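You operate a simulated robot arm through the tools that you are given. There is no shell and no other tool. Be economical: measure what you need, move in short steps, check, and stop when the job is done.

You run a simulated two-armed robot. Do the job below in one go: nothing can be reset, and whatever is moved stays where it is left.

JOB
Take the blue spool and put it on the grey board. Then set the grey sliding cover to over side 72. Then fetch the long copper link and set it on the upper tread. Then take the green block and put it on the middle shelf of the yellow rack. Then press the black blower button two times. Then put the steel nut on the grey bench top away in the yellow tray floor. Then hold the long maroon bar on the tall rack worktop steady with one hand and flip the cream sleeve the other way with the other. Then put the grey sleeve on top of the blue cube. Do these in the order given.

The check looks at the end state, three seconds after you hand in, the way a careful person would. Anything else that was tipped, shoved, dropped, spilled or broken makes it a failure. Lids that push on must go on centred and level and be pressed home; caps that screw on are set level and turned clockwise until they are tight.

ROBOT AND FRAMES
Two 7-joint arms with two-finger grippers on one trunk, on a base that drives. Base frame: it is fixed to the floor where the robot stands at the start and does not move with it; the origin is under the middle of the robot, x ahead of it, y to its left, z up; the surface under the hand at the start is at about z = 89. Lengths are in cm, angles in rad, forces in N, time in s.
The left shoulder is at the start at [5, 19.1, 119.2], the right one opposite. With the tool pointing down near the work surface each hand reaches from about 20 to 74 cm from the robot's upright axis, wherever it stands, measured 20 degrees to its own side. Places, roughly: black blower button [60, -1170, 90]; blue cube (5x5x5 cm) [310, -670, 90]; blue spool (6x6x5 cm) [70, 0, 90]; cream sleeve [150, -1200, 90]; green block (5x3x3 cm) [330, -670, 90]; grey board (13x10x1 cm) [-180, -300, 90]; grey sleeve (4x4x5 cm) [40, -400, 90]; grey sliding cover [-210, -250, 100]; long copper link (21x5x3 cm) [340, -680, 90]; long maroon bar (30x3x3 cm) [150, -1210, 90]; middle shelf of the yellow rack [-160, -670, 80]; steel nut (3x4x2 cm) [60, -1190, 90]; upper tread [520, -1050, 40]; yellow tray floor (14x22 cm) [168, -728, 86]. Payload 2.69 kg a hand.
The TCP of each hand is the grasp point between the finger pads, 2 cm short of the fingertips. In the tool frame z runs along the fingers and y along their closing line. The gripper opens to 10 cm. The gripper's body begins 6.3 cm behind the TCP.
Orientation is that of the tool frame in the base frame, as a unit quaternion [x, y, z, w]. With the fingers straight down and closing along the base's y, the tool's x points along the base's -x, its y along +y and its z along -z.

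CONTROLS
- The arms move only by the tool step_arm. It takes "left_targets", "right_targets" or both (then of equal length, played together; a hand with none holds still); each is a list that holds one entry, the list of rows, each a list of 7 numbers: the finger opening in cm, from 0 to 10, then the shift along the tool's x, y, z in cm, then the turn, a rotation vector about the tool's x, y, z in degrees. In form: [[[fingers, dx, dy, dz, ax, ay, az], ...]]. A call has 1 to 10 rows; each row shifts and turns the commanded pose from where the row before left it, along the tool's axes as they then stand. Rows are played at 5 a second. More than 5 cm and 0.15 rad between two rows, or a gripper value outside its range, and nothing of the call is played. Where a pose cannot be reached the arm comes as near as it can. A force on the tool above 40 N (or 10 N above the force at the start of the call, whichever is more), or a blocked arm, ends the call early, and 0.2 s more pass. The fingers move at their own pace (about 15.3 cm/s each) and stop on an object; they squeeze with about 25 N. The grip force told is the motor's: it shows also when the fingers shut on nothing. Time passes only in rows, and 0.2 s behind the last, so rows that do not move let the fingers close. The reply holds the time, the measured pose of the TCP, the force on the tool along the base axes, the opening and the grip force, in the units named above and with some noise, with the torque about the TCP (base axes, N m) and any sound that the robot's microphone picked up.
- Cameras (640 x 400 px; columns grow to the right, rows downward): "scene" is now at [12.39, -1.69, 135.45]; the picture's right is [-0.19, -0.98, 0.00], its down [-0.63, 0.12, -0.77] and it looks along [0.75, -0.14, -0.64] (base axes); focal length 258 px, centre (320, 200). "left" rides on the left gripper at [7, 1.9, -9.9] in its tool frame; the picture's right is [-0.26, 0.97, 0.00], its down [-0.75, -0.20, -0.63] and it looks along [-0.61, -0.16, 0.78] (tool axes); focal length 230 px, centre (320, 200). "right" rides on the right gripper at [7, -1.8, -9.9] in its tool frame; the picture's right is [0.26, 0.97, 0.00], its down [-0.75, 0.20, -0.63] and it looks along [-0.61, 0.16, 0.78] (tool axes); focal length 230 px, centre (320, 200). There is no depth. A picture from a camera that has moved, and an enlarged one, comes with that camera's place and axes in the base frame and with its lens.
- capture(camera): a new picture of that camera. The clock stands still meanwhile.
- slide_trunk(by): slides the trunk up (or, below 0, down) by that many cm; the arms and the scene camera ride with it, the base frame stays. It gives what a move gives, with no picture.
- base_move(legs): drives the robot by 1 to 6 legs, each [ahead, left, turn to the left] in cm, cm and rad, along the robot's own axes; the way and the turn of a leg run together, so that a leg with both is an arc; at most 150 cm and 3.142 rad a leg. The arms and the cameras ride along, it lands a little off, and it stops where it bumps. It gives what a move gives.
- pan_tilt(pan, tilt): turns the head with the scene camera to pan (to the left, within 1.396 rad either way) and tilt (down, from -0.506 to 1.204), counted from straight ahead of the robot. It gives what a move gives.
- enlarge(camera, box): a new picture of the part [left, top, right, bottom] of that camera's present view, enlarged. The clock stands still meanwhile.
- close_job(): hands the job in; it is judged then, once.

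Work in short steps. Places have to be worked out from the pictures, the camera data and where the tool is seen: move nearer, look again, correct. Check each grasp and each placing, and mend what went wrong. You have 196 turns and 184 pictures in all, those below and enlarged ones among them. Open the grippers and draw the arms clear of the work before you hand the job in, unless the task says otherwise; then end with one line.

The tools are called as a command line: name --argument value ..., lists and objects as JSON in quotes. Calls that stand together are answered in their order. step_arm: Moves the arms, as the interface text tells. Its arguments: {"type":"object","properties":{"left_targets":{"type":"array","items":{"type":"array","items":{"type":"array","items":{"type":"number"}}}},"right_targets":{"type":"array","items":{"type":"array","items":{"type":"array","items":{"type":"number"}}}}},"required":[]} The other tools are called the same way: slide_trunk (by) slides the trunk up or down; base_move (legs) drives the base; pan_tilt (pan, tilt) turns the head that bears the scene camera; capture (camera) takes a picture; enlarge (camera, box) takes an enlarged picture of a part of a camera's view; close_job () hands the job in.

At the start:

```text
clock: 0.0
left_ee_pos: [42.04, 14.82, 100.0]
left_tcp_rot: [0.0, 1.0, 0.0, -0.001]
left_ft_force: [-1.5, 0.5, 0.3]
left_ft_torque: [-0.02, 0.03, -0.01]
left_width: 9.99
left_grip_force: 0.0
right_ee_pos: [41.18, -16.95, 111.19]
right_tcp_rot: [0.001, 1.0, 0.001, 0.0]
right_ft_force: [-1.0, 0.9, 0.2]
right_ft_torque: [0.01, 0.03, 0.02]
right_width: 9.98
right_grip_force: 0.1
trunk travel left (down, up): [-25.0, 7.3]
robot x, y, heading: [0.27, -0.14, 0.001]
head pan, tilt: [-0.188, 0.696]
```

scene: 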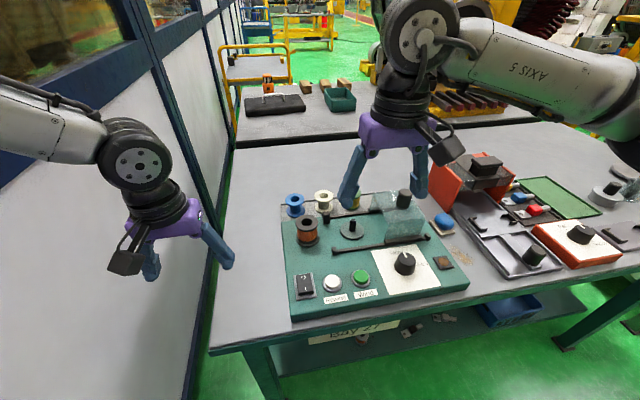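
right: 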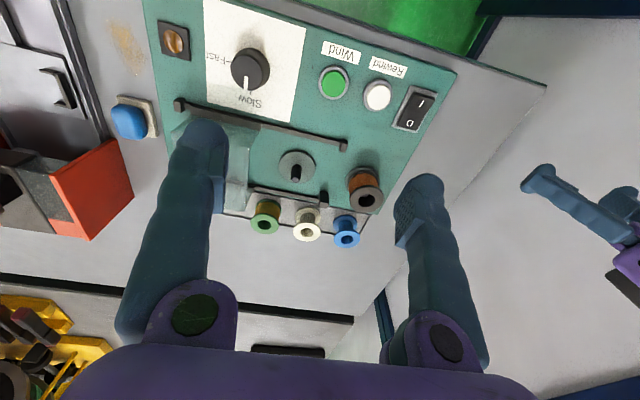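
left: 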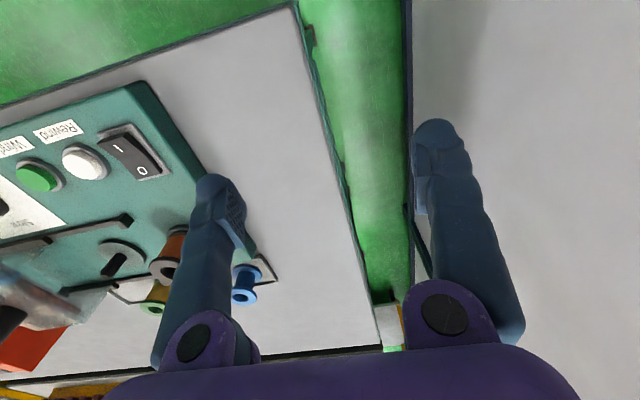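

I'll look at the spool area enlarged to see how the blue spool stands and what is near it.

enlarge --camera "scene" --box '[260, 160, 420, 260]'

enlarge --camera "right" --box '[240, 140, 400, 240]'

```text
4.00 times, centred on (340, 210) of scene
camera zoom: at [12.39, -1.69, 135.45], right [-0.19, -0.98, 0.0], down [-0.63, 0.12, -0.77], along [0.75, -0.14, -0.64], focal length 1030 px, centre (240, 160)
```

zoom: 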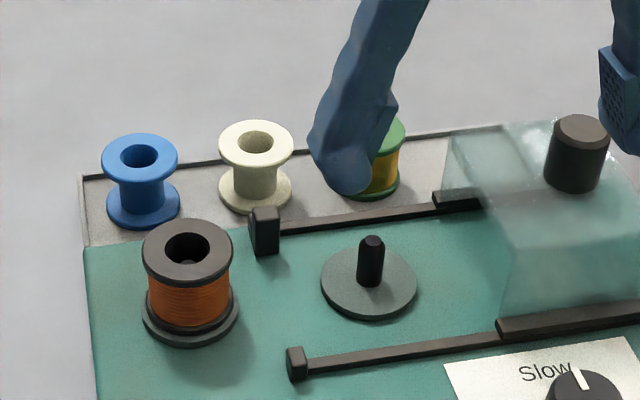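

```text
4.00 times, centred on (320, 190) of right
camera zoom: at [34.09, -18.82, 121.15], right [-0.26, 0.97, 0.0], down [0.75, 0.2, 0.63], along [0.61, 0.16, -0.78], focal length 920 px, centre (320, 240)
```

zoom: 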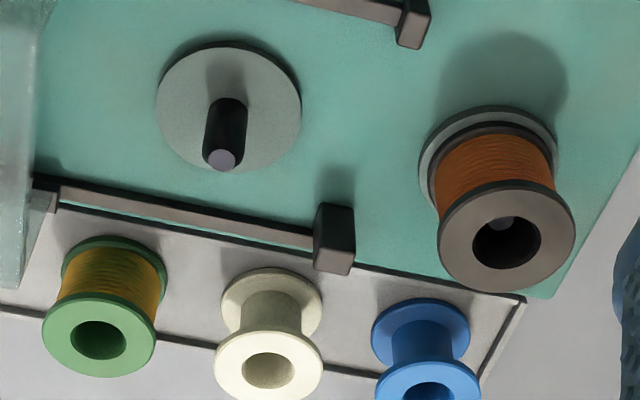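

The blue spool stands in a low tray around (66, -5); the neighbour spool is about 7.6 cm to its right. I move the right hand above it with the fingers narrowed to 7 cm, then look.

step_arm --right_targets '[[[7, -4.1, 2.0, 0, 0, 0, 0], [7, -4.1, 2.0, 0, 0, 0, 0], [7, -4.1, 2.0, 0, 0, 0, 0], [7, -4.1, 2.0, 0, 0, 0, 0], [7, -4.1, 2.0, 0, 0, 0, 0], [7, -4.1, 2.0, 0, 0, 0, 0], [7, 0, 0, 4, 0, 0, 0], [7, 0, 0, 4, 0, 0, 0]]]'

capture --camera "right"

capture --camera "scene"

```text
clock: 1.8
left_ee_pos: [42.1, 14.79, 100.13]
left_tcp_rot: [0.0, 1.0, -0.001, 0.001]
left_ft_force: [0.0, -0.3, 0.0]
left_ft_torque: [-0.02, 0.0, 0.01]
left_width: 10.0
left_grip_force: 0.1
right_ee_pos: [65.5, -5.14, 103.1]
right_tcp_rot: [0.001, 1.0, -0.001, 0.0]
right_ft_force: [0.8, -0.4, -0.1]
right_ft_torque: [-0.05, 0.01, -0.01]
right_width: 7.0
right_grip_force: 0.0
right hand out of reach, approached as far as the arm can: row 6
trunk travel left (down, up): [-25.0, 7.3]
robot x, y, heading: [-0.07, -0.35, 0.002]
head pan, tilt: [-0.188, 0.696]
```

```text
178 pictures are left
camera right: at [58.43, -6.93, 113.13], right [-0.26, 0.97, 0.0], down [0.75, 0.2, 0.63], along [0.61, 0.16, -0.78], focal length 230 px, centre (320, 200)
```

right: 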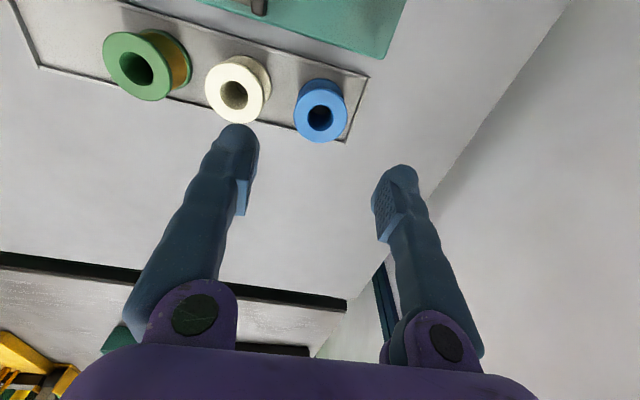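

```text
177 pictures are left
camera scene: at [12.37, -1.51, 135.46], right [-0.19, -0.98, 0.0], down [-0.63, 0.12, -0.77], along [0.75, -0.14, -0.64], focal length 258 px, centre (320, 200)
```

scene: 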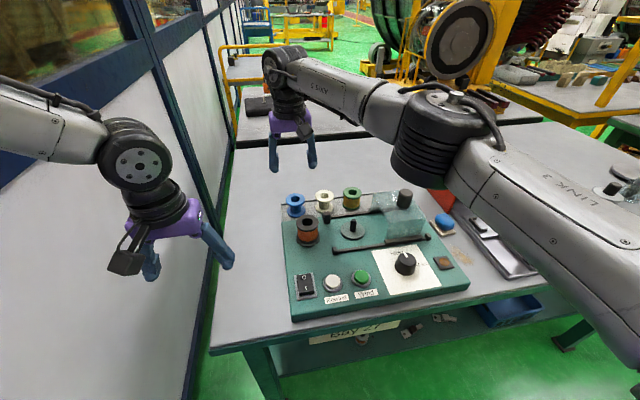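

The wrist view puts the spool's top at about (65.8, -4.9, 91), right under the hand. I go down to z ≈ 90 and check before closing.

step_arm --right_targets '[[[7, 0, 0.1, 4, 0, 0, 0], [7, -0.2, 0.1, 4, 0, 0, 0], [7, 0, 0, 3, 0, 0, 0], [7, 0, 0, 2, 0, 0, 0], [7, 0, 0, 0, 0, 0, 0]]]'

enlarge --camera "scene" --box '[240, 150, 400, 250]'

```text
clock: 3.0
left_ee_pos: [41.97, 14.82, 100.09]
left_tcp_rot: [0.0, 1.0, 0.0, 0.0]
left_ft_force: [0.1, -0.8, 0.0]
left_ft_torque: [-0.03, -0.01, 0.06]
left_width: 9.98
left_grip_force: 0.0
right_ee_pos: [65.46, -5.0, 90.04]
right_tcp_rot: [0.001, 1.0, 0.001, -0.001]
right_ft_force: [-1.1, 0.4, -1.2]
right_ft_torque: [-0.01, 0.0, 0.0]
right_width: 7.02
right_grip_force: 0.1
trunk travel left (down, up): [-25.0, 7.3]
robot x, y, heading: [-0.03, -0.2, -0.004]
head pan, tilt: [-0.188, 0.696]
```

```text
4.00 times, centred on (320, 200) of scene
camera zoom: at [12.38, -1.7, 135.45], right [-0.19, -0.98, 0.0], down [-0.63, 0.12, -0.77], along [0.75, -0.14, -0.64], focal length 1030 px, centre (320, 200)
```

zoom: 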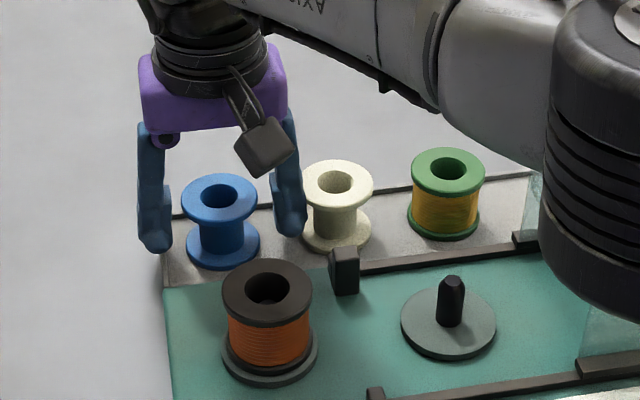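

The fingers straddle the blue spool without touching its neighbour. I close, then lift.

step_arm --right_targets '[[[3, 0, 0, 0, 0, 0, 0], [3, 0, 0, 0, 0, 0, 0], [3, 0, 0, 0, 0, 0, 0], [3, 0, 0, -3, 0, 0, 0], [3, 0, 0, -4, 0, 0, 0], [3, 0, 0, -4, 0, 0, 0], [3, 0, 0, -4, 0, 0, 0]]]'

capture --camera "right"

pan_tilt --pan -1.39 --tilt 0.35

capture --camera "scene"

```text
clock: 4.6
left_ee_pos: [42.06, 14.68, 100.0]
left_tcp_rot: [0.001, 1.0, 0.0, 0.0]
left_ft_force: [0.2, -0.7, -0.5]
left_ft_torque: [-0.03, -0.02, 0.01]
left_width: 10.01
left_grip_force: 0.1
right_ee_pos: [65.63, -4.84, 105.13]
right_tcp_rot: [0.001, 1.0, 0.0, 0.0]
right_ft_force: [0.0, 0.1, -0.9]
right_ft_torque: [-0.03, -0.01, 0.03]
right_width: 5.0
right_grip_force: 25.3
trunk travel left (down, up): [-25.0, 7.3]
robot x, y, heading: [-0.37, 0.0, 0.001]
head pan, tilt: [-0.188, 0.696]
```

```text
175 pictures are left
camera right: at [58.46, -6.76, 115.17], right [-0.26, 0.97, 0.0], down [0.75, 0.2, 0.63], along [0.61, 0.16, -0.78], focal length 230 px, centre (320, 200)
```

right: 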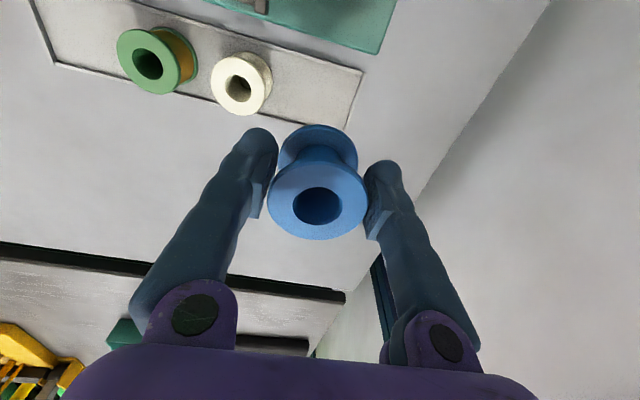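

```text
clock: 6.0
left_ee_pos: [42.04, 14.82, 99.94]
left_tcp_rot: [-0.001, 1.0, 0.001, -0.001]
left_ft_force: [-0.7, 0.2, 0.7]
left_ft_torque: [0.02, 0.02, 0.03]
left_width: 9.99
left_grip_force: 0.0
right_ee_pos: [65.52, -4.97, 105.02]
right_tcp_rot: [0.001, 1.0, 0.001, 0.0]
right_ft_force: [-0.1, -0.5, -1.4]
right_ft_torque: [-0.02, 0.02, 0.04]
right_width: 4.97
right_grip_force: 25.0
trunk travel left (down, up): [-25.0, 7.3]
robot x, y, heading: [-0.17, 0.08, -0.0]
head pan, tilt: [-1.389, 0.351]
```

```text
174 pictures are left
camera scene: at [5.73, -9.26, 138.57], right [-0.98, -0.18, 0.0], down [-0.06, 0.34, -0.94], along [0.17, -0.92, -0.34], focal length 258 px, centre (320, 200)
```

scene: 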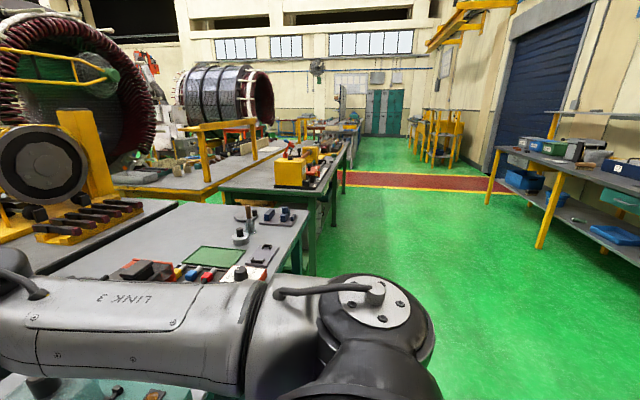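

The spool is held (5.0 cm wide). I draw the arm in, back off, drive to the right-hand bench and turn to face it (heading π).

step_arm --right_targets '[[[3, 0, 0, -4, 0, 0, 0], [3, 4.3, -2, 0, 0, 0, 0], [3, 4.3, -2, 0, 0, 0, 0], [3, 4.3, -2, 0, 0, 0, 0], [3, 4.3, -2, 0, 0, 0, 0], [3, 4.3, -2, 0, 0, 0, 0], [3, 4.3, -2, 0, 0, 0, 0]]]'

base_move --legs '[[-40, 0, 0], [-20, -150, 0], [0, 0, 3.14], [20, 80, 0]]'

pan_tilt --pan 0.3 --tilt 0.5

capture --camera "scene"

```text
clock: 7.6
left_ee_pos: [41.97, 14.68, 100.1]
left_tcp_rot: [0.0, 1.0, 0.0, 0.001]
left_ft_force: [-0.1, -0.4, 0.8]
left_ft_torque: [0.03, 0.0, -0.03]
left_width: 10.01
left_grip_force: 0.0
right_ee_pos: [39.81, -17.0, 109.22]
right_tcp_rot: [0.002, 1.0, 0.001, 0.001]
right_ft_force: [0.3, 0.3, -0.8]
right_ft_torque: [0.03, -0.03, -0.01]
right_width: 4.99
right_grip_force: 25.2
trunk travel left (down, up): [-25.0, 7.3]
robot x, y, heading: [-0.2, -0.0, 0.002]
head pan, tilt: [-1.389, 0.351]
```

```text
refused: leg 2 is longer than a leg can be; nothing moved
```

```text
clock: 9.3
left_ee_pos: [41.99, 14.69, 100.0]
left_tcp_rot: [0.0, 1.0, 0.001, 0.0]
left_ft_force: [-0.2, 0.2, -0.2]
left_ft_torque: [0.0, 0.0, 0.03]
left_width: 9.99
left_grip_force: 0.0
right_ee_pos: [40.04, -16.95, 109.23]
right_tcp_rot: [0.0, 1.0, 0.001, 0.0]
right_ft_force: [0.0, 0.5, -0.6]
right_ft_torque: [-0.01, -0.02, -0.02]
right_width: 5.01
right_grip_force: 25.2
trunk travel left (down, up): [-25.0, 7.3]
robot x, y, heading: [-0.36, -0.11, 0.001]
head pan, tilt: [0.3, 0.499]
```

```text
173 pictures are left
camera scene: at [12.73, 2.58, 137.2], right [0.3, -0.96, 0.0], down [-0.46, -0.14, -0.88], along [0.84, 0.26, -0.48], focal length 258 px, centre (320, 200)
```

scene: 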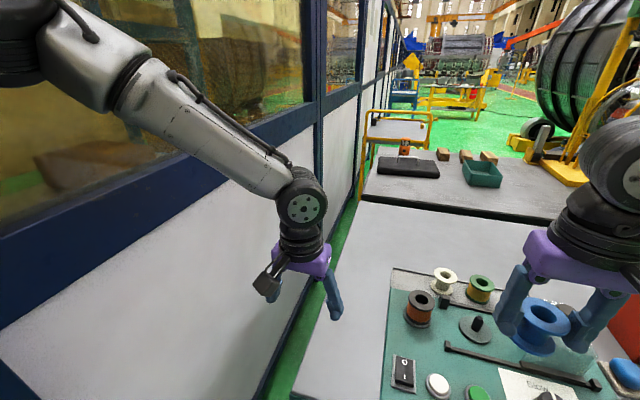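

A leg was slightly too long and nothing drove; I repeat it with shorter legs.

base_move --legs '[[-40, 0, 0], [-20, -145, 0], [0, 0, 3.14], [20, 85, 0]]'

capture --camera "scene"

```text
clock: 39.3
left_ee_pos: [-120.86, -247.43, 100.06]
left_tcp_rot: [1.0, 0.011, 0.0, 0.0]
left_ft_force: [0.5, -0.9, -1.4]
left_ft_torque: [-0.02, 0.01, 0.01]
left_width: 9.99
left_grip_force: 0.0
right_ee_pos: [-119.55, -215.63, 109.02]
right_tcp_rot: [1.0, 0.01, 0.001, 0.0]
right_ft_force: [-0.7, -0.3, -0.8]
right_ft_torque: [0.0, 0.0, 0.02]
right_width: 5.0
right_grip_force: 25.3
trunk travel left (down, up): [-25.0, 7.3]
robot x, y, heading: [-79.39, -231.49, -3.122]
head pan, tilt: [0.3, 0.499]
```

```text
172 pictures are left
camera scene: at [-91.86, -234.83, 137.2], right [-0.32, 0.95, 0.0], down [0.45, 0.15, -0.88], along [-0.83, -0.28, -0.48], focal length 258 px, centre (320, 200)
```

scene: 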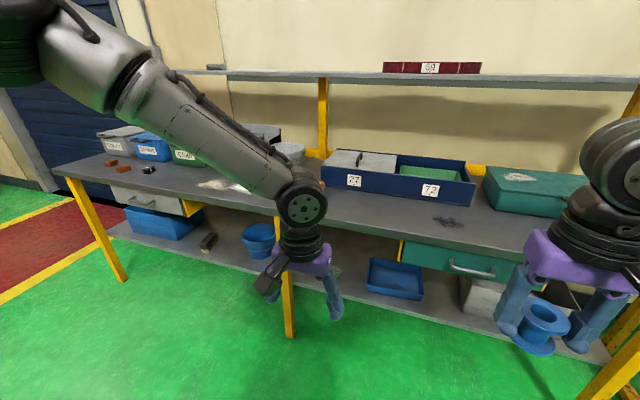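

The bench has a navy box marked 27 and 72, with the grey cover on the left side (27). The board is hidden by the left arm, so I drive nearer and to the left, and look.

base_move --legs '[[30, 48, -0.02]]'

pan_tilt --pan 0.0 --tilt 0.6

capture --camera "scene"

```text
clock: 44.0
left_ee_pos: [-151.03, -294.72, 99.96]
left_tcp_rot: [1.0, 0.001, 0.0, 0.0]
left_ft_force: [0.9, -0.1, 0.2]
left_ft_torque: [0.0, -0.02, 0.0]
left_width: 9.98
left_grip_force: 0.0
right_ee_pos: [-148.99, -263.06, 109.25]
right_tcp_rot: [1.0, -0.001, -0.001, 0.001]
right_ft_force: [-0.5, 0.3, -1.3]
right_ft_torque: [0.01, -0.05, -0.02]
right_width: 4.98
right_grip_force: 24.8
trunk travel left (down, up): [-25.0, 7.3]
robot x, y, heading: [-108.69, -280.06, -3.136]
head pan, tilt: [0.3, 0.499]
```

```text
clock: 44.8
left_ee_pos: [-151.12, -294.72, 100.0]
left_tcp_rot: [1.0, 0.001, 0.0, 0.0]
left_ft_force: [0.8, 0.7, 0.3]
left_ft_torque: [0.02, 0.01, -0.01]
left_width: 10.0
left_grip_force: 0.0
right_ee_pos: [-149.05, -263.11, 109.1]
right_tcp_rot: [1.0, -0.001, 0.001, 0.001]
right_ft_force: [-0.3, -0.6, -0.9]
right_ft_torque: [0.02, 0.01, -0.02]
right_width: 4.98
right_grip_force: 24.8
trunk travel left (down, up): [-25.0, 7.3]
robot x, y, heading: [-108.87, -280.19, -3.146]
head pan, tilt: [0.0, 0.6]
```

```text
171 pictures are left
camera scene: at [-121.85, -280.08, 136.29], right [0.0, 1.0, 0.0], down [0.56, 0.0, -0.83], along [-0.83, 0.0, -0.56], focal length 258 px, centre (320, 200)
```

scene: 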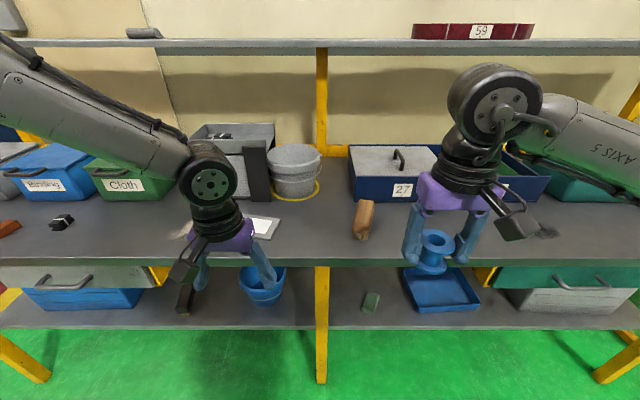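

The board lies near (-181, -298), partly hidden by the left hand. I draw the left hand back and up, then drive nearer and look again.

step_arm --left_targets '[[[10, 2, 3, -3, 0, 0, 0], [10, 2, 3, -3, 0, 0, 0], [10, 2, 3, -3, 0, 0, 0], [10, 2, 3, -3, 0, 0, 0], [10, 2, 3, 0, 0, 0, 0]]]'

base_move --legs '[[22, 16, 0]]'

pan_tilt --pan 0.0 --tilt 0.75

capture --camera "scene"

capture --camera "right"

```text
clock: 46.0
left_ee_pos: [-140.79, -309.87, 111.98]
left_tcp_rot: [1.0, 0.001, -0.001, 0.001]
left_ft_force: [-0.1, -0.7, -0.4]
left_ft_torque: [-0.01, 0.03, 0.0]
left_width: 10.0
left_grip_force: 0.0
right_ee_pos: [-148.86, -263.08, 109.22]
right_tcp_rot: [1.0, -0.001, 0.0, 0.001]
right_ft_force: [0.3, -0.8, 0.3]
right_ft_torque: [-0.03, 0.05, -0.02]
right_width: 4.99
right_grip_force: 25.1
trunk travel left (down, up): [-25.0, 7.3]
robot x, y, heading: [-109.13, -279.93, -3.138]
head pan, tilt: [0.0, 0.6]
```

```text
clock: 48.1
left_ee_pos: [-163.04, -325.73, 112.13]
left_tcp_rot: [1.0, 0.001, 0.0, 0.0]
left_ft_force: [0.1, 1.0, -0.6]
left_ft_torque: [0.0, -0.01, 0.02]
left_width: 10.0
left_grip_force: 0.1
right_ee_pos: [-171.01, -279.07, 109.2]
right_tcp_rot: [1.0, -0.001, 0.0, 0.001]
right_ft_force: [-0.3, -0.3, 0.2]
right_ft_torque: [0.02, 0.02, 0.02]
right_width: 5.0
right_grip_force: 24.7
trunk travel left (down, up): [-25.0, 7.3]
robot x, y, heading: [-131.13, -295.63, -3.141]
head pan, tilt: [0.0, 0.6]
```

```text
clock: 48.8
left_ee_pos: [-162.98, -325.66, 112.03]
left_tcp_rot: [1.0, 0.001, 0.0, 0.0]
left_ft_force: [-0.4, -0.3, -0.3]
left_ft_torque: [0.02, 0.01, 0.01]
left_width: 10.03
left_grip_force: 0.0
right_ee_pos: [-171.01, -278.92, 109.05]
right_tcp_rot: [1.0, -0.001, 0.0, 0.001]
right_ft_force: [-0.4, -1.5, -0.3]
right_ft_torque: [-0.02, -0.03, 0.02]
right_width: 4.97
right_grip_force: 25.0
trunk travel left (down, up): [-25.0, 7.3]
robot x, y, heading: [-131.17, -295.98, -3.142]
head pan, tilt: [0.0, 0.75]
```

```text
170 pictures are left
camera scene: at [-143.31, -296.01, 135.01], right [0.0, 1.0, 0.0], down [0.68, 0.0, -0.73], along [-0.73, 0.0, -0.68], focal length 258 px, centre (320, 200)
```

scene: 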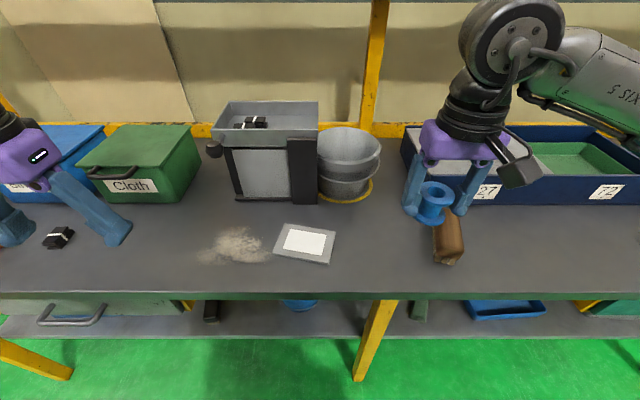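

```text
169 pictures are left
camera right: at [-164.12, -277.12, 119.19], right [0.26, -0.97, 0.0], down [-0.75, -0.2, 0.63], along [-0.61, -0.16, -0.78], focal length 230 px, centre (320, 200)
```

right: 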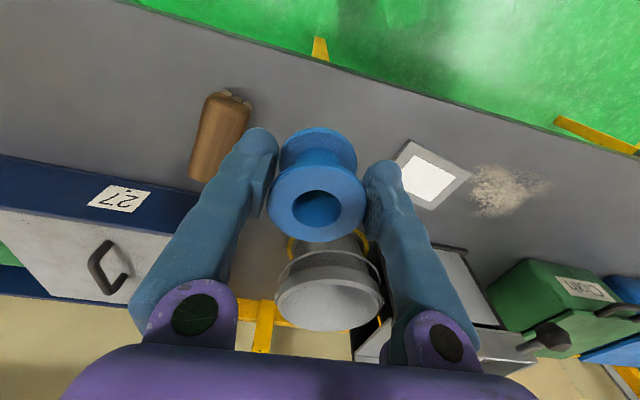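

The board's centre comes out at (-179.4, -299.4), top at z ≈ 89. I carry the spool above it and come down to about z = 96.

step_arm --right_targets '[[[3, -1.68, 4.08, 0, 0, 0, 0], [3, -1.68, 4.08, 0, 0, 0, 0], [3, -1.68, 4.08, 0, 0, 0, 0], [3, -1.68, 4.08, 0, 0, 0, 0], [3, -1.68, 4.08, 0, 0, 0, 0], [3, 0, 0, 4.5, 0, 0, 0], [3, 0, 0, 4.5, 0, 0, 0], [3, 0, 0, 4, 0, 0, 0]]]'

enlarge --camera "scene" --box '[240, 160, 400, 260]'

capture --camera "right"

```text
clock: 50.6
left_ee_pos: [-162.98, -325.69, 112.0]
left_tcp_rot: [1.0, 0.002, 0.0, 0.0]
left_ft_force: [0.1, -0.1, -0.3]
left_ft_torque: [-0.01, -0.05, 0.0]
left_width: 9.99
left_grip_force: 0.1
right_ee_pos: [-179.42, -299.45, 96.32]
right_tcp_rot: [1.0, -0.001, -0.001, 0.001]
right_ft_force: [0.0, -0.2, -0.1]
right_ft_torque: [0.0, -0.02, 0.0]
right_width: 4.97
right_grip_force: 25.5
trunk travel left (down, up): [-25.0, 7.3]
robot x, y, heading: [-131.17, -296.17, -3.14]
head pan, tilt: [0.0, 0.75]
```

```text
4.00 times, centred on (320, 210) of scene
camera zoom: at [-143.36, -295.99, 135.0], right [0.0, 1.0, 0.0], down [0.68, 0.0, -0.73], along [-0.73, 0.0, -0.68], focal length 1030 px, centre (320, 160)
```

zoom: 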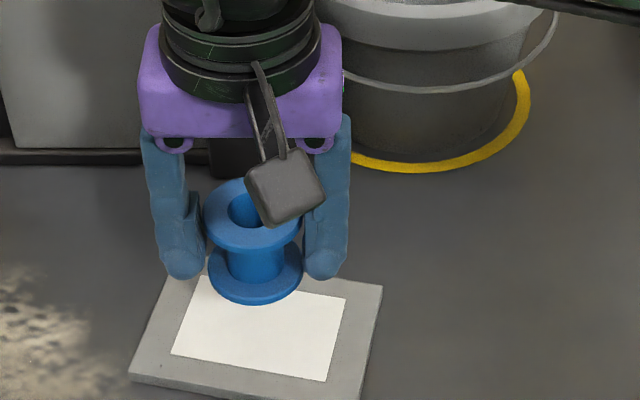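

```text
167 pictures are left
camera right: at [-172.5, -297.53, 106.23], right [0.26, -0.97, 0.0], down [-0.75, -0.2, 0.63], along [-0.61, -0.16, -0.78], focal length 230 px, centre (320, 200)
```

right: 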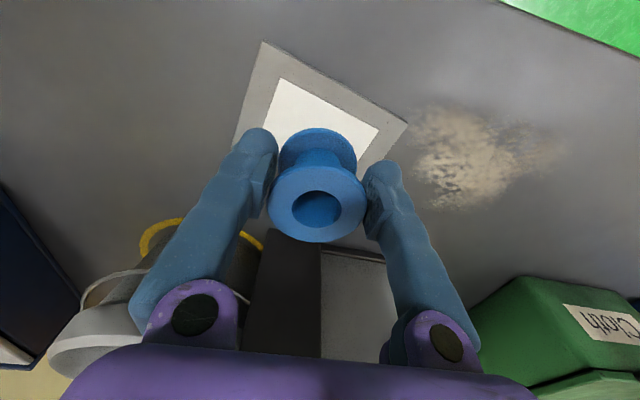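

The spool is over the board's middle, its bottom ≈ 3.5 cm below the TCP. I lower in small steps and watch the force.

step_arm --right_targets '[[[3, 0, 0, 1.5, 0, 0, 0], [3, 0, 0, 1.5, 0, 0, 0], [3, 0, 0, 0.5, 0, 0, 0], [3, 0, 0, 0.3, 0, 0, 0], [3, 0, 0, 0, 0, 0, 0]]]'

enlarge --camera "scene" --box '[240, 160, 400, 260]'

```text
clock: 51.8
left_ee_pos: [-162.99, -325.73, 112.02]
left_tcp_rot: [1.0, 0.001, 0.0, 0.0]
left_ft_force: [-0.5, -1.0, -0.6]
left_ft_torque: [0.0, 0.02, -0.02]
left_width: 9.99
left_grip_force: 0.1
right_ee_pos: [-179.38, -299.3, 92.33]
right_tcp_rot: [1.0, -0.001, 0.0, 0.0]
right_ft_force: [0.6, 0.2, 0.1]
right_ft_torque: [0.01, -0.01, 0.0]
right_width: 4.97
right_grip_force: 25.2
trunk travel left (down, up): [-25.0, 7.3]
robot x, y, heading: [-131.04, -296.07, -3.142]
head pan, tilt: [0.0, 0.75]
```

```text
4.00 times, centred on (320, 210) of scene
camera zoom: at [-143.32, -296.02, 135.0], right [0.0, 1.0, 0.0], down [0.68, 0.0, -0.73], along [-0.73, 0.0, -0.68], focal length 1030 px, centre (320, 160)
```

zoom: 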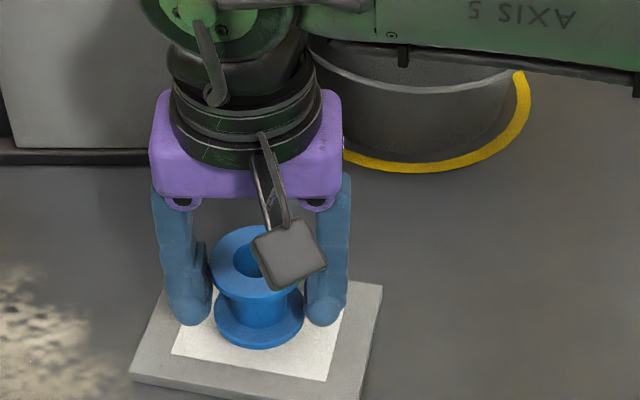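

No contact yet; continuing down in 0.25 cm steps.

step_arm --right_targets '[[[3, 0, 0, 0.25, 0, 0, 0], [3, 0, 0, 0.25, 0, 0, 0], [3, 0, 0, 0.2, 0, 0, 0]]]'

```text
clock: 52.6
left_ee_pos: [-163.01, -325.67, 111.98]
left_tcp_rot: [1.0, 0.0, 0.0, 0.0]
left_ft_force: [-0.5, -0.8, 0.5]
left_ft_torque: [-0.01, 0.02, 0.01]
left_width: 10.03
left_grip_force: 0.0
right_ee_pos: [-179.34, -299.35, 91.71]
right_tcp_rot: [1.0, 0.0, 0.0, 0.002]
right_ft_force: [-0.5, -0.5, -0.5]
right_ft_torque: [0.0, 0.03, 0.0]
right_width: 4.99
right_grip_force: 24.6
trunk travel left (down, up): [-25.0, 7.3]
robot x, y, heading: [-131.2, -295.63, -3.138]
head pan, tilt: [0.0, 0.75]
```

step_arm --right_targets '[[[3, 0, 0, 0.2, 0, 0, 0], [3, 0, 0, 0.2, 0, 0, 0], [3, 0, 0, 0.15, 0, 0, 0]]]'

enlarge --camera "scene" --box '[260, 190, 340, 250]'

```text
clock: 53.4
left_ee_pos: [-162.92, -325.67, 111.99]
left_tcp_rot: [1.0, 0.001, 0.0, 0.0]
left_ft_force: [0.2, -1.4, 0.1]
left_ft_torque: [0.02, -0.01, 0.01]
left_width: 9.96
left_grip_force: 0.0
right_ee_pos: [-179.45, -299.24, 91.3]
right_tcp_rot: [1.0, -0.001, 0.0, 0.0]
right_ft_force: [0.1, -0.6, -0.6]
right_ft_torque: [0.0, -0.02, -0.04]
right_width: 4.99
right_grip_force: 25.3
trunk travel left (down, up): [-25.0, 7.3]
robot x, y, heading: [-131.19, -296.0, -3.138]
head pan, tilt: [0.0, 0.75]
```

```text
6.67 times, centred on (300, 220) of scene
camera zoom: at [-143.32, -296.02, 135.0], right [0.0, 1.0, 0.0], down [0.68, 0.0, -0.73], along [-0.73, 0.0, -0.68], focal length 1717 px, centre (453, 67)
```

zoom: 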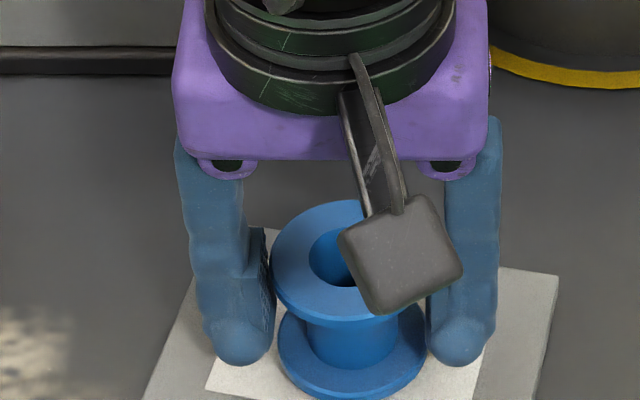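

Still free; I keep lowering in small steps (the call ends by itself on firm contact).

step_arm --right_targets '[[[3, 0, 0, 0.2, 0, 0, 0], [3, 0, 0, 0.2, 0, 0, 0], [3, 0, 0, 0.2, 0, 0, 0], [3, 0, 0, 0, 0, 0, 0]]]'

```text
clock: 54.4
left_ee_pos: [-163.02, -325.68, 112.08]
left_tcp_rot: [1.0, 0.001, -0.001, 0.0]
left_ft_force: [-0.5, 0.3, -0.6]
left_ft_torque: [0.06, -0.03, 0.01]
left_width: 9.98
left_grip_force: 0.0
right_ee_pos: [-179.47, -299.39, 90.47]
right_tcp_rot: [1.0, -0.001, 0.0, 0.001]
right_ft_force: [0.7, -0.1, -0.1]
right_ft_torque: [0.0, 0.0, -0.02]
right_width: 5.0
right_grip_force: 25.0
trunk travel left (down, up): [-25.0, 7.3]
robot x, y, heading: [-130.77, -295.9, -3.142]
head pan, tilt: [0.0, 0.75]
```

No force yet at 90.5; I check the gap before going on.

enlarge --camera "scene" --box '[250, 200, 346, 260]'

step_arm --right_targets '[[[3, 0, 0, 0.2, 0, 0, 0], [3, 0, 0, 0.2, 0, 0, 0], [3, 0, 0, 0.2, 0, 0, 0], [3, 0, 0, 0, 0, 0, 0]]]'

```text
6.67 times, centred on (298, 230) of scene
camera zoom: at [-143.32, -296.02, 135.0], right [0.0, 1.0, 0.0], down [0.68, 0.0, -0.73], along [-0.73, 0.0, -0.68], focal length 1717 px, centre (467, 0)
```

zoom: 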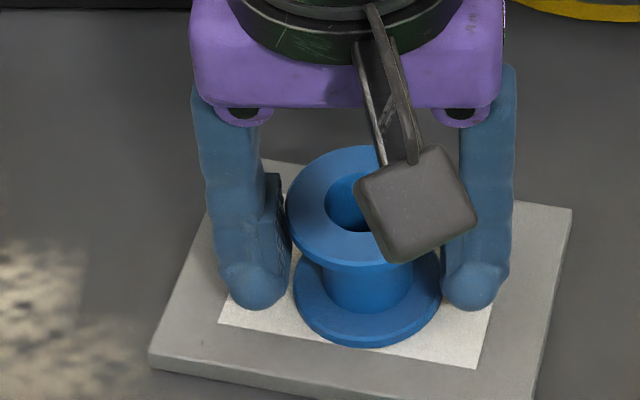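

```text
clock: 55.4
left_ee_pos: [-162.82, -325.7, 112.14]
left_tcp_rot: [1.0, 0.0, -0.001, 0.0]
left_ft_force: [-0.5, 0.8, 0.7]
left_ft_torque: [-0.03, -0.02, 0.0]
left_width: 9.99
left_grip_force: 0.1
right_ee_pos: [-179.43, -299.36, 90.3]
right_tcp_rot: [1.0, -0.001, -0.001, 0.001]
right_ft_force: [-2.8, 4.1, 22.3]
right_ft_torque: [0.11, 0.17, -0.02]
right_width: 5.01
right_grip_force: 25.4
trunk travel left (down, up): [-25.0, 7.3]
robot x, y, heading: [-131.01, -295.66, -3.139]
head pan, tilt: [0.0, 0.75]
```

Contact (22 N): the spool is down. I ease the load, open and lift straight off.

step_arm --right_targets '[[[3, 0, 0, -0.25, 0, 0, 0], [8, 0, 0, 0, 0, 0, 0], [8, 0, 0, 0, 0, 0, 0], [8, 0, 0, -2, 0, 0, 0], [8, 0, 0, -4, 0, 0, 0], [8, 0, 0, -5, 0, 0, 0], [8, 0, 0, -5, 0, 0, 0], [8, 0, 0, -5, 0, 0, 0]]]'

base_move --legs '[[0, -40, 0]]'

capture --camera "scene"

capture --camera "right"

```text
clock: 57.2
left_ee_pos: [-162.85, -325.8, 112.11]
left_tcp_rot: [1.0, 0.001, -0.001, -0.001]
left_ft_force: [-0.2, -0.6, 0.7]
left_ft_torque: [-0.01, 0.0, -0.03]
left_width: 10.0
left_grip_force: 0.1
right_ee_pos: [-179.34, -299.3, 111.25]
right_tcp_rot: [1.0, -0.001, 0.0, -0.001]
right_ft_force: [-0.5, -0.3, -0.4]
right_ft_torque: [0.0, 0.01, -0.04]
right_width: 7.99
right_grip_force: 0.0
trunk travel left (down, up): [-25.0, 7.3]
robot x, y, heading: [-131.11, -296.08, -3.138]
head pan, tilt: [0.0, 0.75]
```

```text
clock: 61.2
left_ee_pos: [-163.21, -286.01, 112.06]
left_tcp_rot: [1.0, 0.001, 0.001, 0.0]
left_ft_force: [0.4, 0.2, 0.3]
left_ft_torque: [0.01, 0.02, -0.01]
left_width: 9.97
left_grip_force: 0.1
right_ee_pos: [-179.44, -259.61, 111.18]
right_tcp_rot: [1.0, -0.001, 0.0, 0.001]
right_ft_force: [1.1, 0.5, 0.1]
right_ft_torque: [0.0, 0.0, 0.05]
right_width: 8.03
right_grip_force: 0.1
trunk travel left (down, up): [-25.0, 7.3]
robot x, y, heading: [-131.12, -256.13, -3.139]
head pan, tilt: [0.0, 0.75]
```

```text
163 pictures are left
camera scene: at [-143.37, -256.3, 135.0], right [0.0, 1.0, 0.0], down [0.68, 0.0, -0.73], along [-0.73, 0.0, -0.68], focal length 258 px, centre (320, 200)
```

scene: 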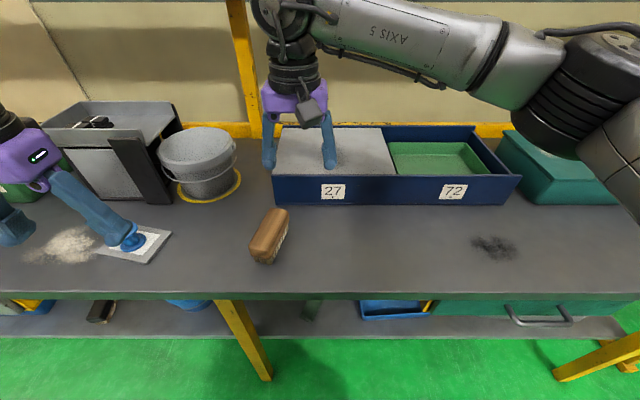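

```text
162 pictures are left
camera right: at [-172.56, -257.81, 121.14], right [0.26, -0.97, 0.0], down [-0.75, -0.2, 0.63], along [-0.61, -0.16, -0.78], focal length 230 px, centre (320, 200)
```

right: 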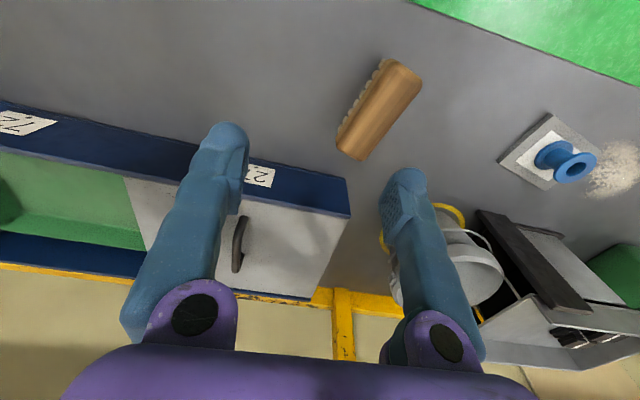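

The spool stands well on the board. The cover's handle is near (-208, -252), z ≈ 95, with its bar along x; I must slide it about 31 cm to +y. I drive a bit nearer and look at it closely.

base_move --legs '[[11, -5, 0]]'

step_arm --right_targets '[[[8, -1, -4.5, -2, 0, 0, 0], [8, -1, -4.5, -1, 0, 0, 0], [8, -1, -3, 0, 0, 0, 0]]]'

capture --camera "right"

enlarge --camera "scene" --box '[200, 60, 520, 260]'

```text
clock: 62.5
left_ee_pos: [-174.03, -280.98, 112.08]
left_tcp_rot: [1.0, 0.0, 0.0, 0.0]
left_ft_force: [-1.4, 0.2, -0.5]
left_ft_torque: [-0.02, -0.02, 0.03]
left_width: 10.0
left_grip_force: 0.1
right_ee_pos: [-190.43, -254.62, 111.1]
right_tcp_rot: [1.0, 0.0, 0.0, 0.001]
right_ft_force: [0.0, 0.4, -0.2]
right_ft_torque: [-0.01, -0.05, 0.0]
right_width: 8.0
right_grip_force: 0.1
trunk travel left (down, up): [-25.0, 7.3]
robot x, y, heading: [-142.19, -251.03, -3.143]
head pan, tilt: [0.0, 0.75]
```

```text
refused: row 1 steps farther than a row can; nothing moved
```

```text
161 pictures are left
camera right: at [-183.53, -252.83, 121.12], right [0.26, -0.97, 0.0], down [-0.75, -0.2, 0.63], along [-0.61, -0.16, -0.78], focal length 230 px, centre (320, 200)
```

right: 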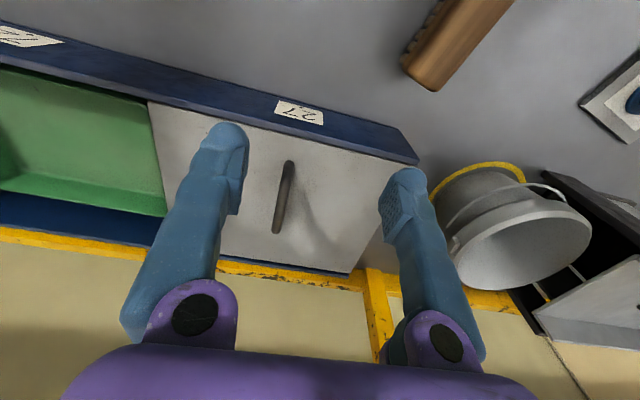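

```text
2.00 times, centred on (360, 160) of scene
camera zoom: at [-154.36, -251.32, 135.0], right [0.0, 1.0, 0.0], down [0.68, 0.0, -0.73], along [-0.73, 0.0, -0.68], focal length 515 px, centre (240, 280)
```

zoom: 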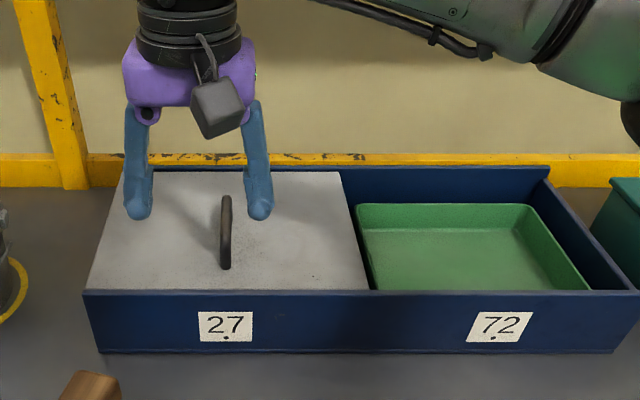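

Handle's middle is around (-204, -253), z ≈ 98. Before reaching in, I check the overhead shelf's clearance with the head tilted up.

pan_tilt --pan 0.0 --tilt 0.25

capture --camera "scene"

```text
clock: 63.4
left_ee_pos: [-173.96, -280.94, 112.06]
left_tcp_rot: [1.0, 0.001, 0.0, 0.001]
left_ft_force: [0.2, 0.3, 0.1]
left_ft_torque: [0.0, 0.0, 0.0]
left_width: 9.99
left_grip_force: 0.1
right_ee_pos: [-190.31, -254.66, 111.07]
right_tcp_rot: [1.0, 0.001, 0.0, 0.0]
right_ft_force: [0.3, -0.4, -0.1]
right_ft_torque: [-0.03, -0.02, 0.0]
right_width: 8.05
right_grip_force: 0.0
trunk travel left (down, up): [-25.0, 7.3]
robot x, y, heading: [-142.04, -251.37, -3.139]
head pan, tilt: [0.0, 0.25]
```

```text
159 pictures are left
camera scene: at [-155.35, -251.35, 139.5], right [0.0, 1.0, 0.0], down [0.25, 0.0, -0.97], along [-0.97, 0.0, -0.25], focal length 258 px, centre (320, 200)
```

scene: 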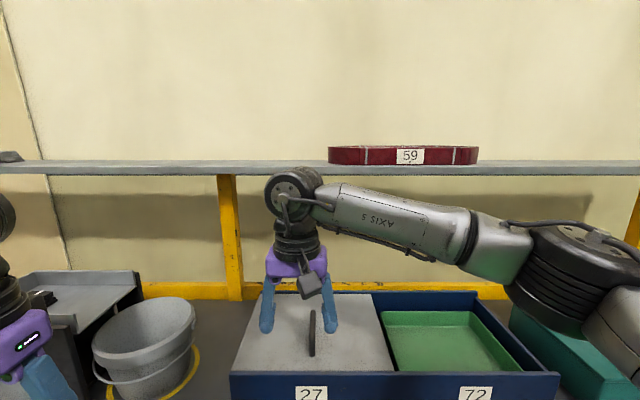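

The wrist stays below the shelf if I lower first and then reach forward. I go to z ≈ 103, then forward to x ≈ -203, fingers 6 cm open.

step_arm --right_targets '[[[6, 0, -0.8, 4, 0, 0, 0], [6, 0, -0.9, 4, 0, 0, 0], [6, -4.2, 0, 0, 0, 0, 0], [6, -4.2, 0, 0, 0, 0, 0], [6, -4.2, 0, 0, 0, 0, 0]]]'

pan_tilt --pan 0.0 --tilt 0.65

enlarge --camera "scene" --box '[240, 100, 400, 200]'

capture --camera "right"

```text
clock: 64.6
left_ee_pos: [-173.93, -281.19, 111.89]
left_tcp_rot: [1.0, 0.001, 0.0, -0.001]
left_ft_force: [0.5, 0.8, 0.3]
left_ft_torque: [0.04, -0.01, -0.02]
left_width: 10.01
left_grip_force: 0.0
right_ee_pos: [-202.92, -253.2, 103.03]
right_tcp_rot: [1.0, 0.001, 0.0, 0.001]
right_ft_force: [0.4, 0.3, 0.0]
right_ft_torque: [0.0, -0.04, 0.02]
right_width: 6.0
right_grip_force: 0.1
trunk travel left (down, up): [-25.0, 7.3]
robot x, y, heading: [-141.71, -251.0, -3.136]
head pan, tilt: [0.0, 0.25]
```

```text
clock: 65.5
left_ee_pos: [-174.0, -280.98, 111.99]
left_tcp_rot: [1.0, 0.001, 0.0, 0.0]
left_ft_force: [0.6, -0.7, 0.1]
left_ft_torque: [0.0, 0.0, -0.01]
left_width: 10.0
left_grip_force: 0.0
right_ee_pos: [-202.87, -253.07, 103.08]
right_tcp_rot: [1.0, 0.0, 0.0, 0.001]
right_ft_force: [0.2, 0.0, -0.2]
right_ft_torque: [0.0, 0.02, -0.01]
right_width: 5.99
right_grip_force: 0.2
trunk travel left (down, up): [-25.0, 7.3]
robot x, y, heading: [-142.2, -251.26, -3.136]
head pan, tilt: [0.0, 0.649]
```

```text
4.00 times, centred on (320, 150) of scene
camera zoom: at [-154.68, -251.36, 135.87], right [0.0, 1.0, 0.0], down [0.6, 0.0, -0.8], along [-0.8, 0.0, -0.6], focal length 1030 px, centre (320, 400)
```

zoom: 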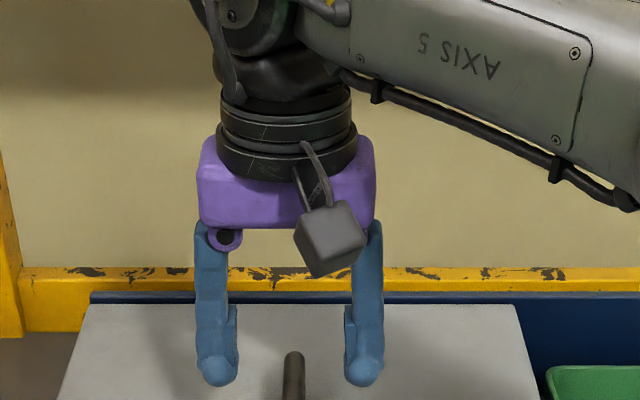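

```text
157 pictures are left
camera right: at [-196.07, -251.15, 113.15], right [0.26, -0.97, 0.0], down [-0.75, -0.2, 0.63], along [-0.61, -0.16, -0.78], focal length 230 px, centre (320, 200)
```

right: 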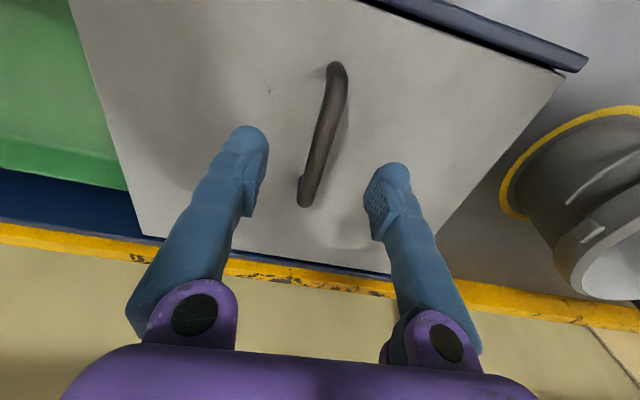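

The hand straddles the bar, whose middle is near (-202.5, -253). I lower further and look at the heights.

step_arm --right_targets '[[[6, 0, 0, 2, 0, 0, 0], [6, 0, 0, 1.5, 0, 0, 0], [6, 0, 0, 0, 0, 0, 0]]]'

enlarge --camera "scene" --box '[240, 140, 400, 240]'

```text
clock: 66.3
left_ee_pos: [-174.01, -281.04, 112.05]
left_tcp_rot: [1.0, 0.001, 0.0, 0.0]
left_ft_force: [0.0, -0.3, 0.5]
left_ft_torque: [0.02, -0.01, 0.02]
left_width: 10.01
left_grip_force: 0.1
right_ee_pos: [-202.92, -253.19, 99.58]
right_tcp_rot: [1.0, 0.0, 0.0, 0.001]
right_ft_force: [0.3, 0.4, 0.3]
right_ft_torque: [0.01, 0.01, 0.0]
right_width: 6.01
right_grip_force: 0.0
trunk travel left (down, up): [-25.0, 7.3]
robot x, y, heading: [-141.85, -251.04, -3.14]
head pan, tilt: [0.0, 0.649]
```

```text
4.00 times, centred on (320, 190) of scene
camera zoom: at [-154.67, -251.35, 135.86], right [0.0, 1.0, 0.0], down [0.6, 0.0, -0.8], along [-0.8, 0.0, -0.6], focal length 1030 px, centre (320, 240)
```

zoom: 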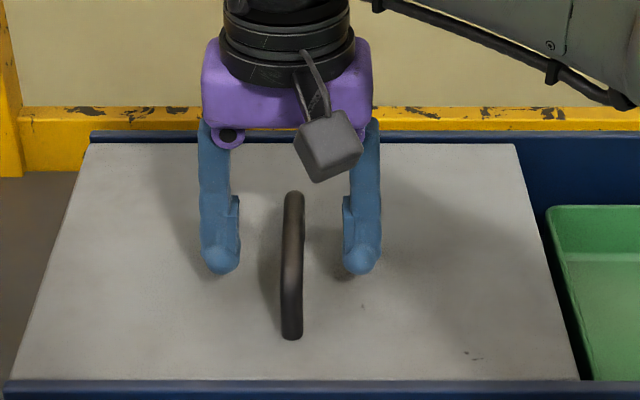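

The bar is at z ≈ 97.5–98.5. I lower 1 cm more and close on it gently.

step_arm --right_targets '[[[6, 0, 0, 0.5, 0, 0, 0], [6, 0, 0, 0.5, 0, 0, 0], [6, 0, 0, 0, 0, 0, 0], [0, 0, 0, 0, 0, 0, 0], [0, 0, 0, 0, 0, 0, 0], [0, 0, 0, 0, 0, 0, 0]]]'

enlarge --camera "scene" --box '[240, 140, 400, 240]'

```text
clock: 67.7
left_ee_pos: [-173.94, -280.91, 111.95]
left_tcp_rot: [1.0, 0.0, 0.0, 0.0]
left_ft_force: [0.1, -0.7, 1.4]
left_ft_torque: [-0.04, -0.02, -0.04]
left_width: 10.01
left_grip_force: 0.1
right_ee_pos: [-202.88, -252.92, 98.52]
right_tcp_rot: [1.0, -0.001, 0.001, 0.0]
right_ft_force: [2.9, 4.8, -3.8]
right_ft_torque: [0.0, 0.09, 0.0]
right_width: 0.62
right_grip_force: 30.4
trunk travel left (down, up): [-25.0, 7.3]
robot x, y, heading: [-141.68, -251.37, -3.139]
head pan, tilt: [0.0, 0.649]
```

```text
4.00 times, centred on (320, 190) of scene
camera zoom: at [-154.68, -251.29, 135.86], right [0.0, 1.0, 0.0], down [0.6, 0.0, -0.8], along [-0.8, 0.0, -0.6], focal length 1030 px, centre (320, 240)
```

zoom: 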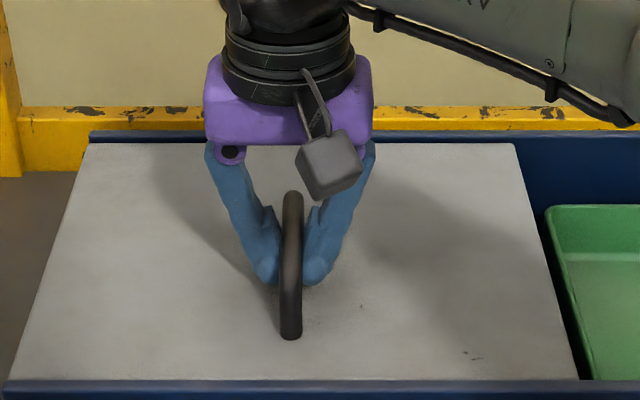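

The handle is gripped. I slide the cover toward +y in steps.

step_arm --right_targets '[[[0, 0, -1, 0, 0, 0, 0], [0, 0, -2, 0, 0, 0, 0], [0, 0, -3, 0, 0, 0, 0], [0, 0, -3, 0, 0, 0, 0], [0, 0, -3, 0, 0, 0, 0], [0, 0, -3, 0, 0, 0, 0], [0, 0, -3, 0, 0, 0, 0], [0, 0, -3, 0, 0, 0, 0], [0, 0, -3, 0, 0, 0, 0], [0, 0, -3, 0, 0, 0, 0]]]'

capture --camera "scene"

```text
clock: 69.9
left_ee_pos: [-174.01, -281.01, 112.1]
left_tcp_rot: [1.0, 0.001, 0.0, 0.0]
left_ft_force: [-0.2, 0.2, -0.5]
left_ft_torque: [-0.01, 0.0, 0.03]
left_width: 10.01
left_grip_force: 0.1
right_ee_pos: [-202.9, -225.91, 98.54]
right_tcp_rot: [1.0, -0.001, 0.001, 0.001]
right_ft_force: [3.6, 1.1, -6.8]
right_ft_torque: [-0.08, 0.4, -0.08]
right_width: 0.61
right_grip_force: 29.8
trunk travel left (down, up): [-25.0, 7.3]
robot x, y, heading: [-142.12, -251.0, -3.139]
head pan, tilt: [0.0, 0.649]
```

```text
154 pictures are left
camera scene: at [-154.7, -251.24, 135.86], right [0.0, 1.0, 0.0], down [0.6, 0.0, -0.8], along [-0.8, 0.0, -0.6], focal length 258 px, centre (320, 200)
```

scene: 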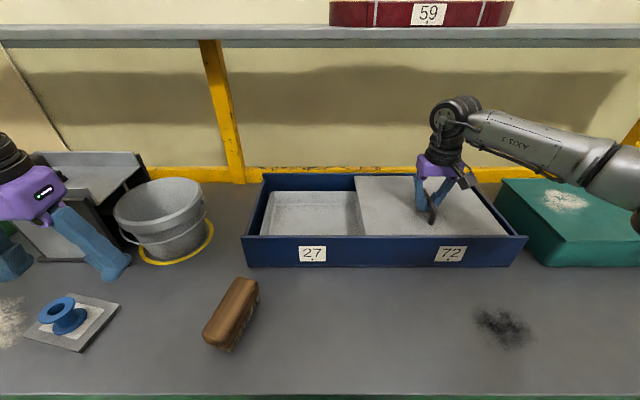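

The cover has moved over side 72 almost fully. I continue in small steps until it meets the end.

step_arm --right_targets '[[[0, 0, -1, 0, 0, 0, 0], [0, 0, -1, 0, 0, 0, 0], [0, 0, -0.7, 0, 0, 0, 0], [0, 0, -0.5, 0, 0, 0, 0], [0, 0, -0.4, 0, 0, 0, 0], [0, 0, -0.3, 0, 0, 0, 0], [0, 0, 0, 0, 0, 0, 0]]]'

enlarge --camera "scene" --box '[230, 150, 550, 290]'

```text
clock: 71.5
left_ee_pos: [-174.03, -281.25, 112.05]
left_tcp_rot: [1.0, 0.001, 0.0, -0.001]
left_ft_force: [-0.3, -0.5, 0.0]
left_ft_torque: [0.01, -0.04, 0.03]
left_width: 10.0
left_grip_force: 0.0
right_ee_pos: [-203.0, -222.31, 98.59]
right_tcp_rot: [1.0, 0.002, 0.001, 0.002]
right_ft_force: [7.2, -11.6, -11.9]
right_ft_torque: [0.07, 0.23, -0.04]
right_width: 0.59
right_grip_force: 29.9
trunk travel left (down, up): [-25.0, 7.3]
robot x, y, heading: [-142.28, -251.42, -3.143]
head pan, tilt: [0.0, 0.649]
```

```text
2.00 times, centred on (390, 220) of scene
camera zoom: at [-154.7, -251.44, 135.85], right [0.0, 1.0, 0.0], down [0.6, 0.0, -0.8], along [-0.8, 0.0, -0.6], focal length 515 px, centre (180, 160)
```

zoom: 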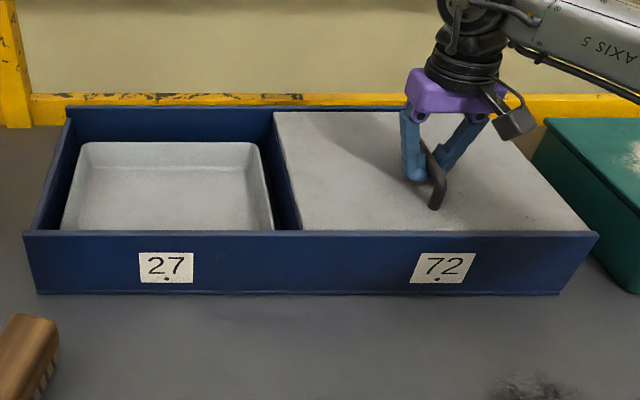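

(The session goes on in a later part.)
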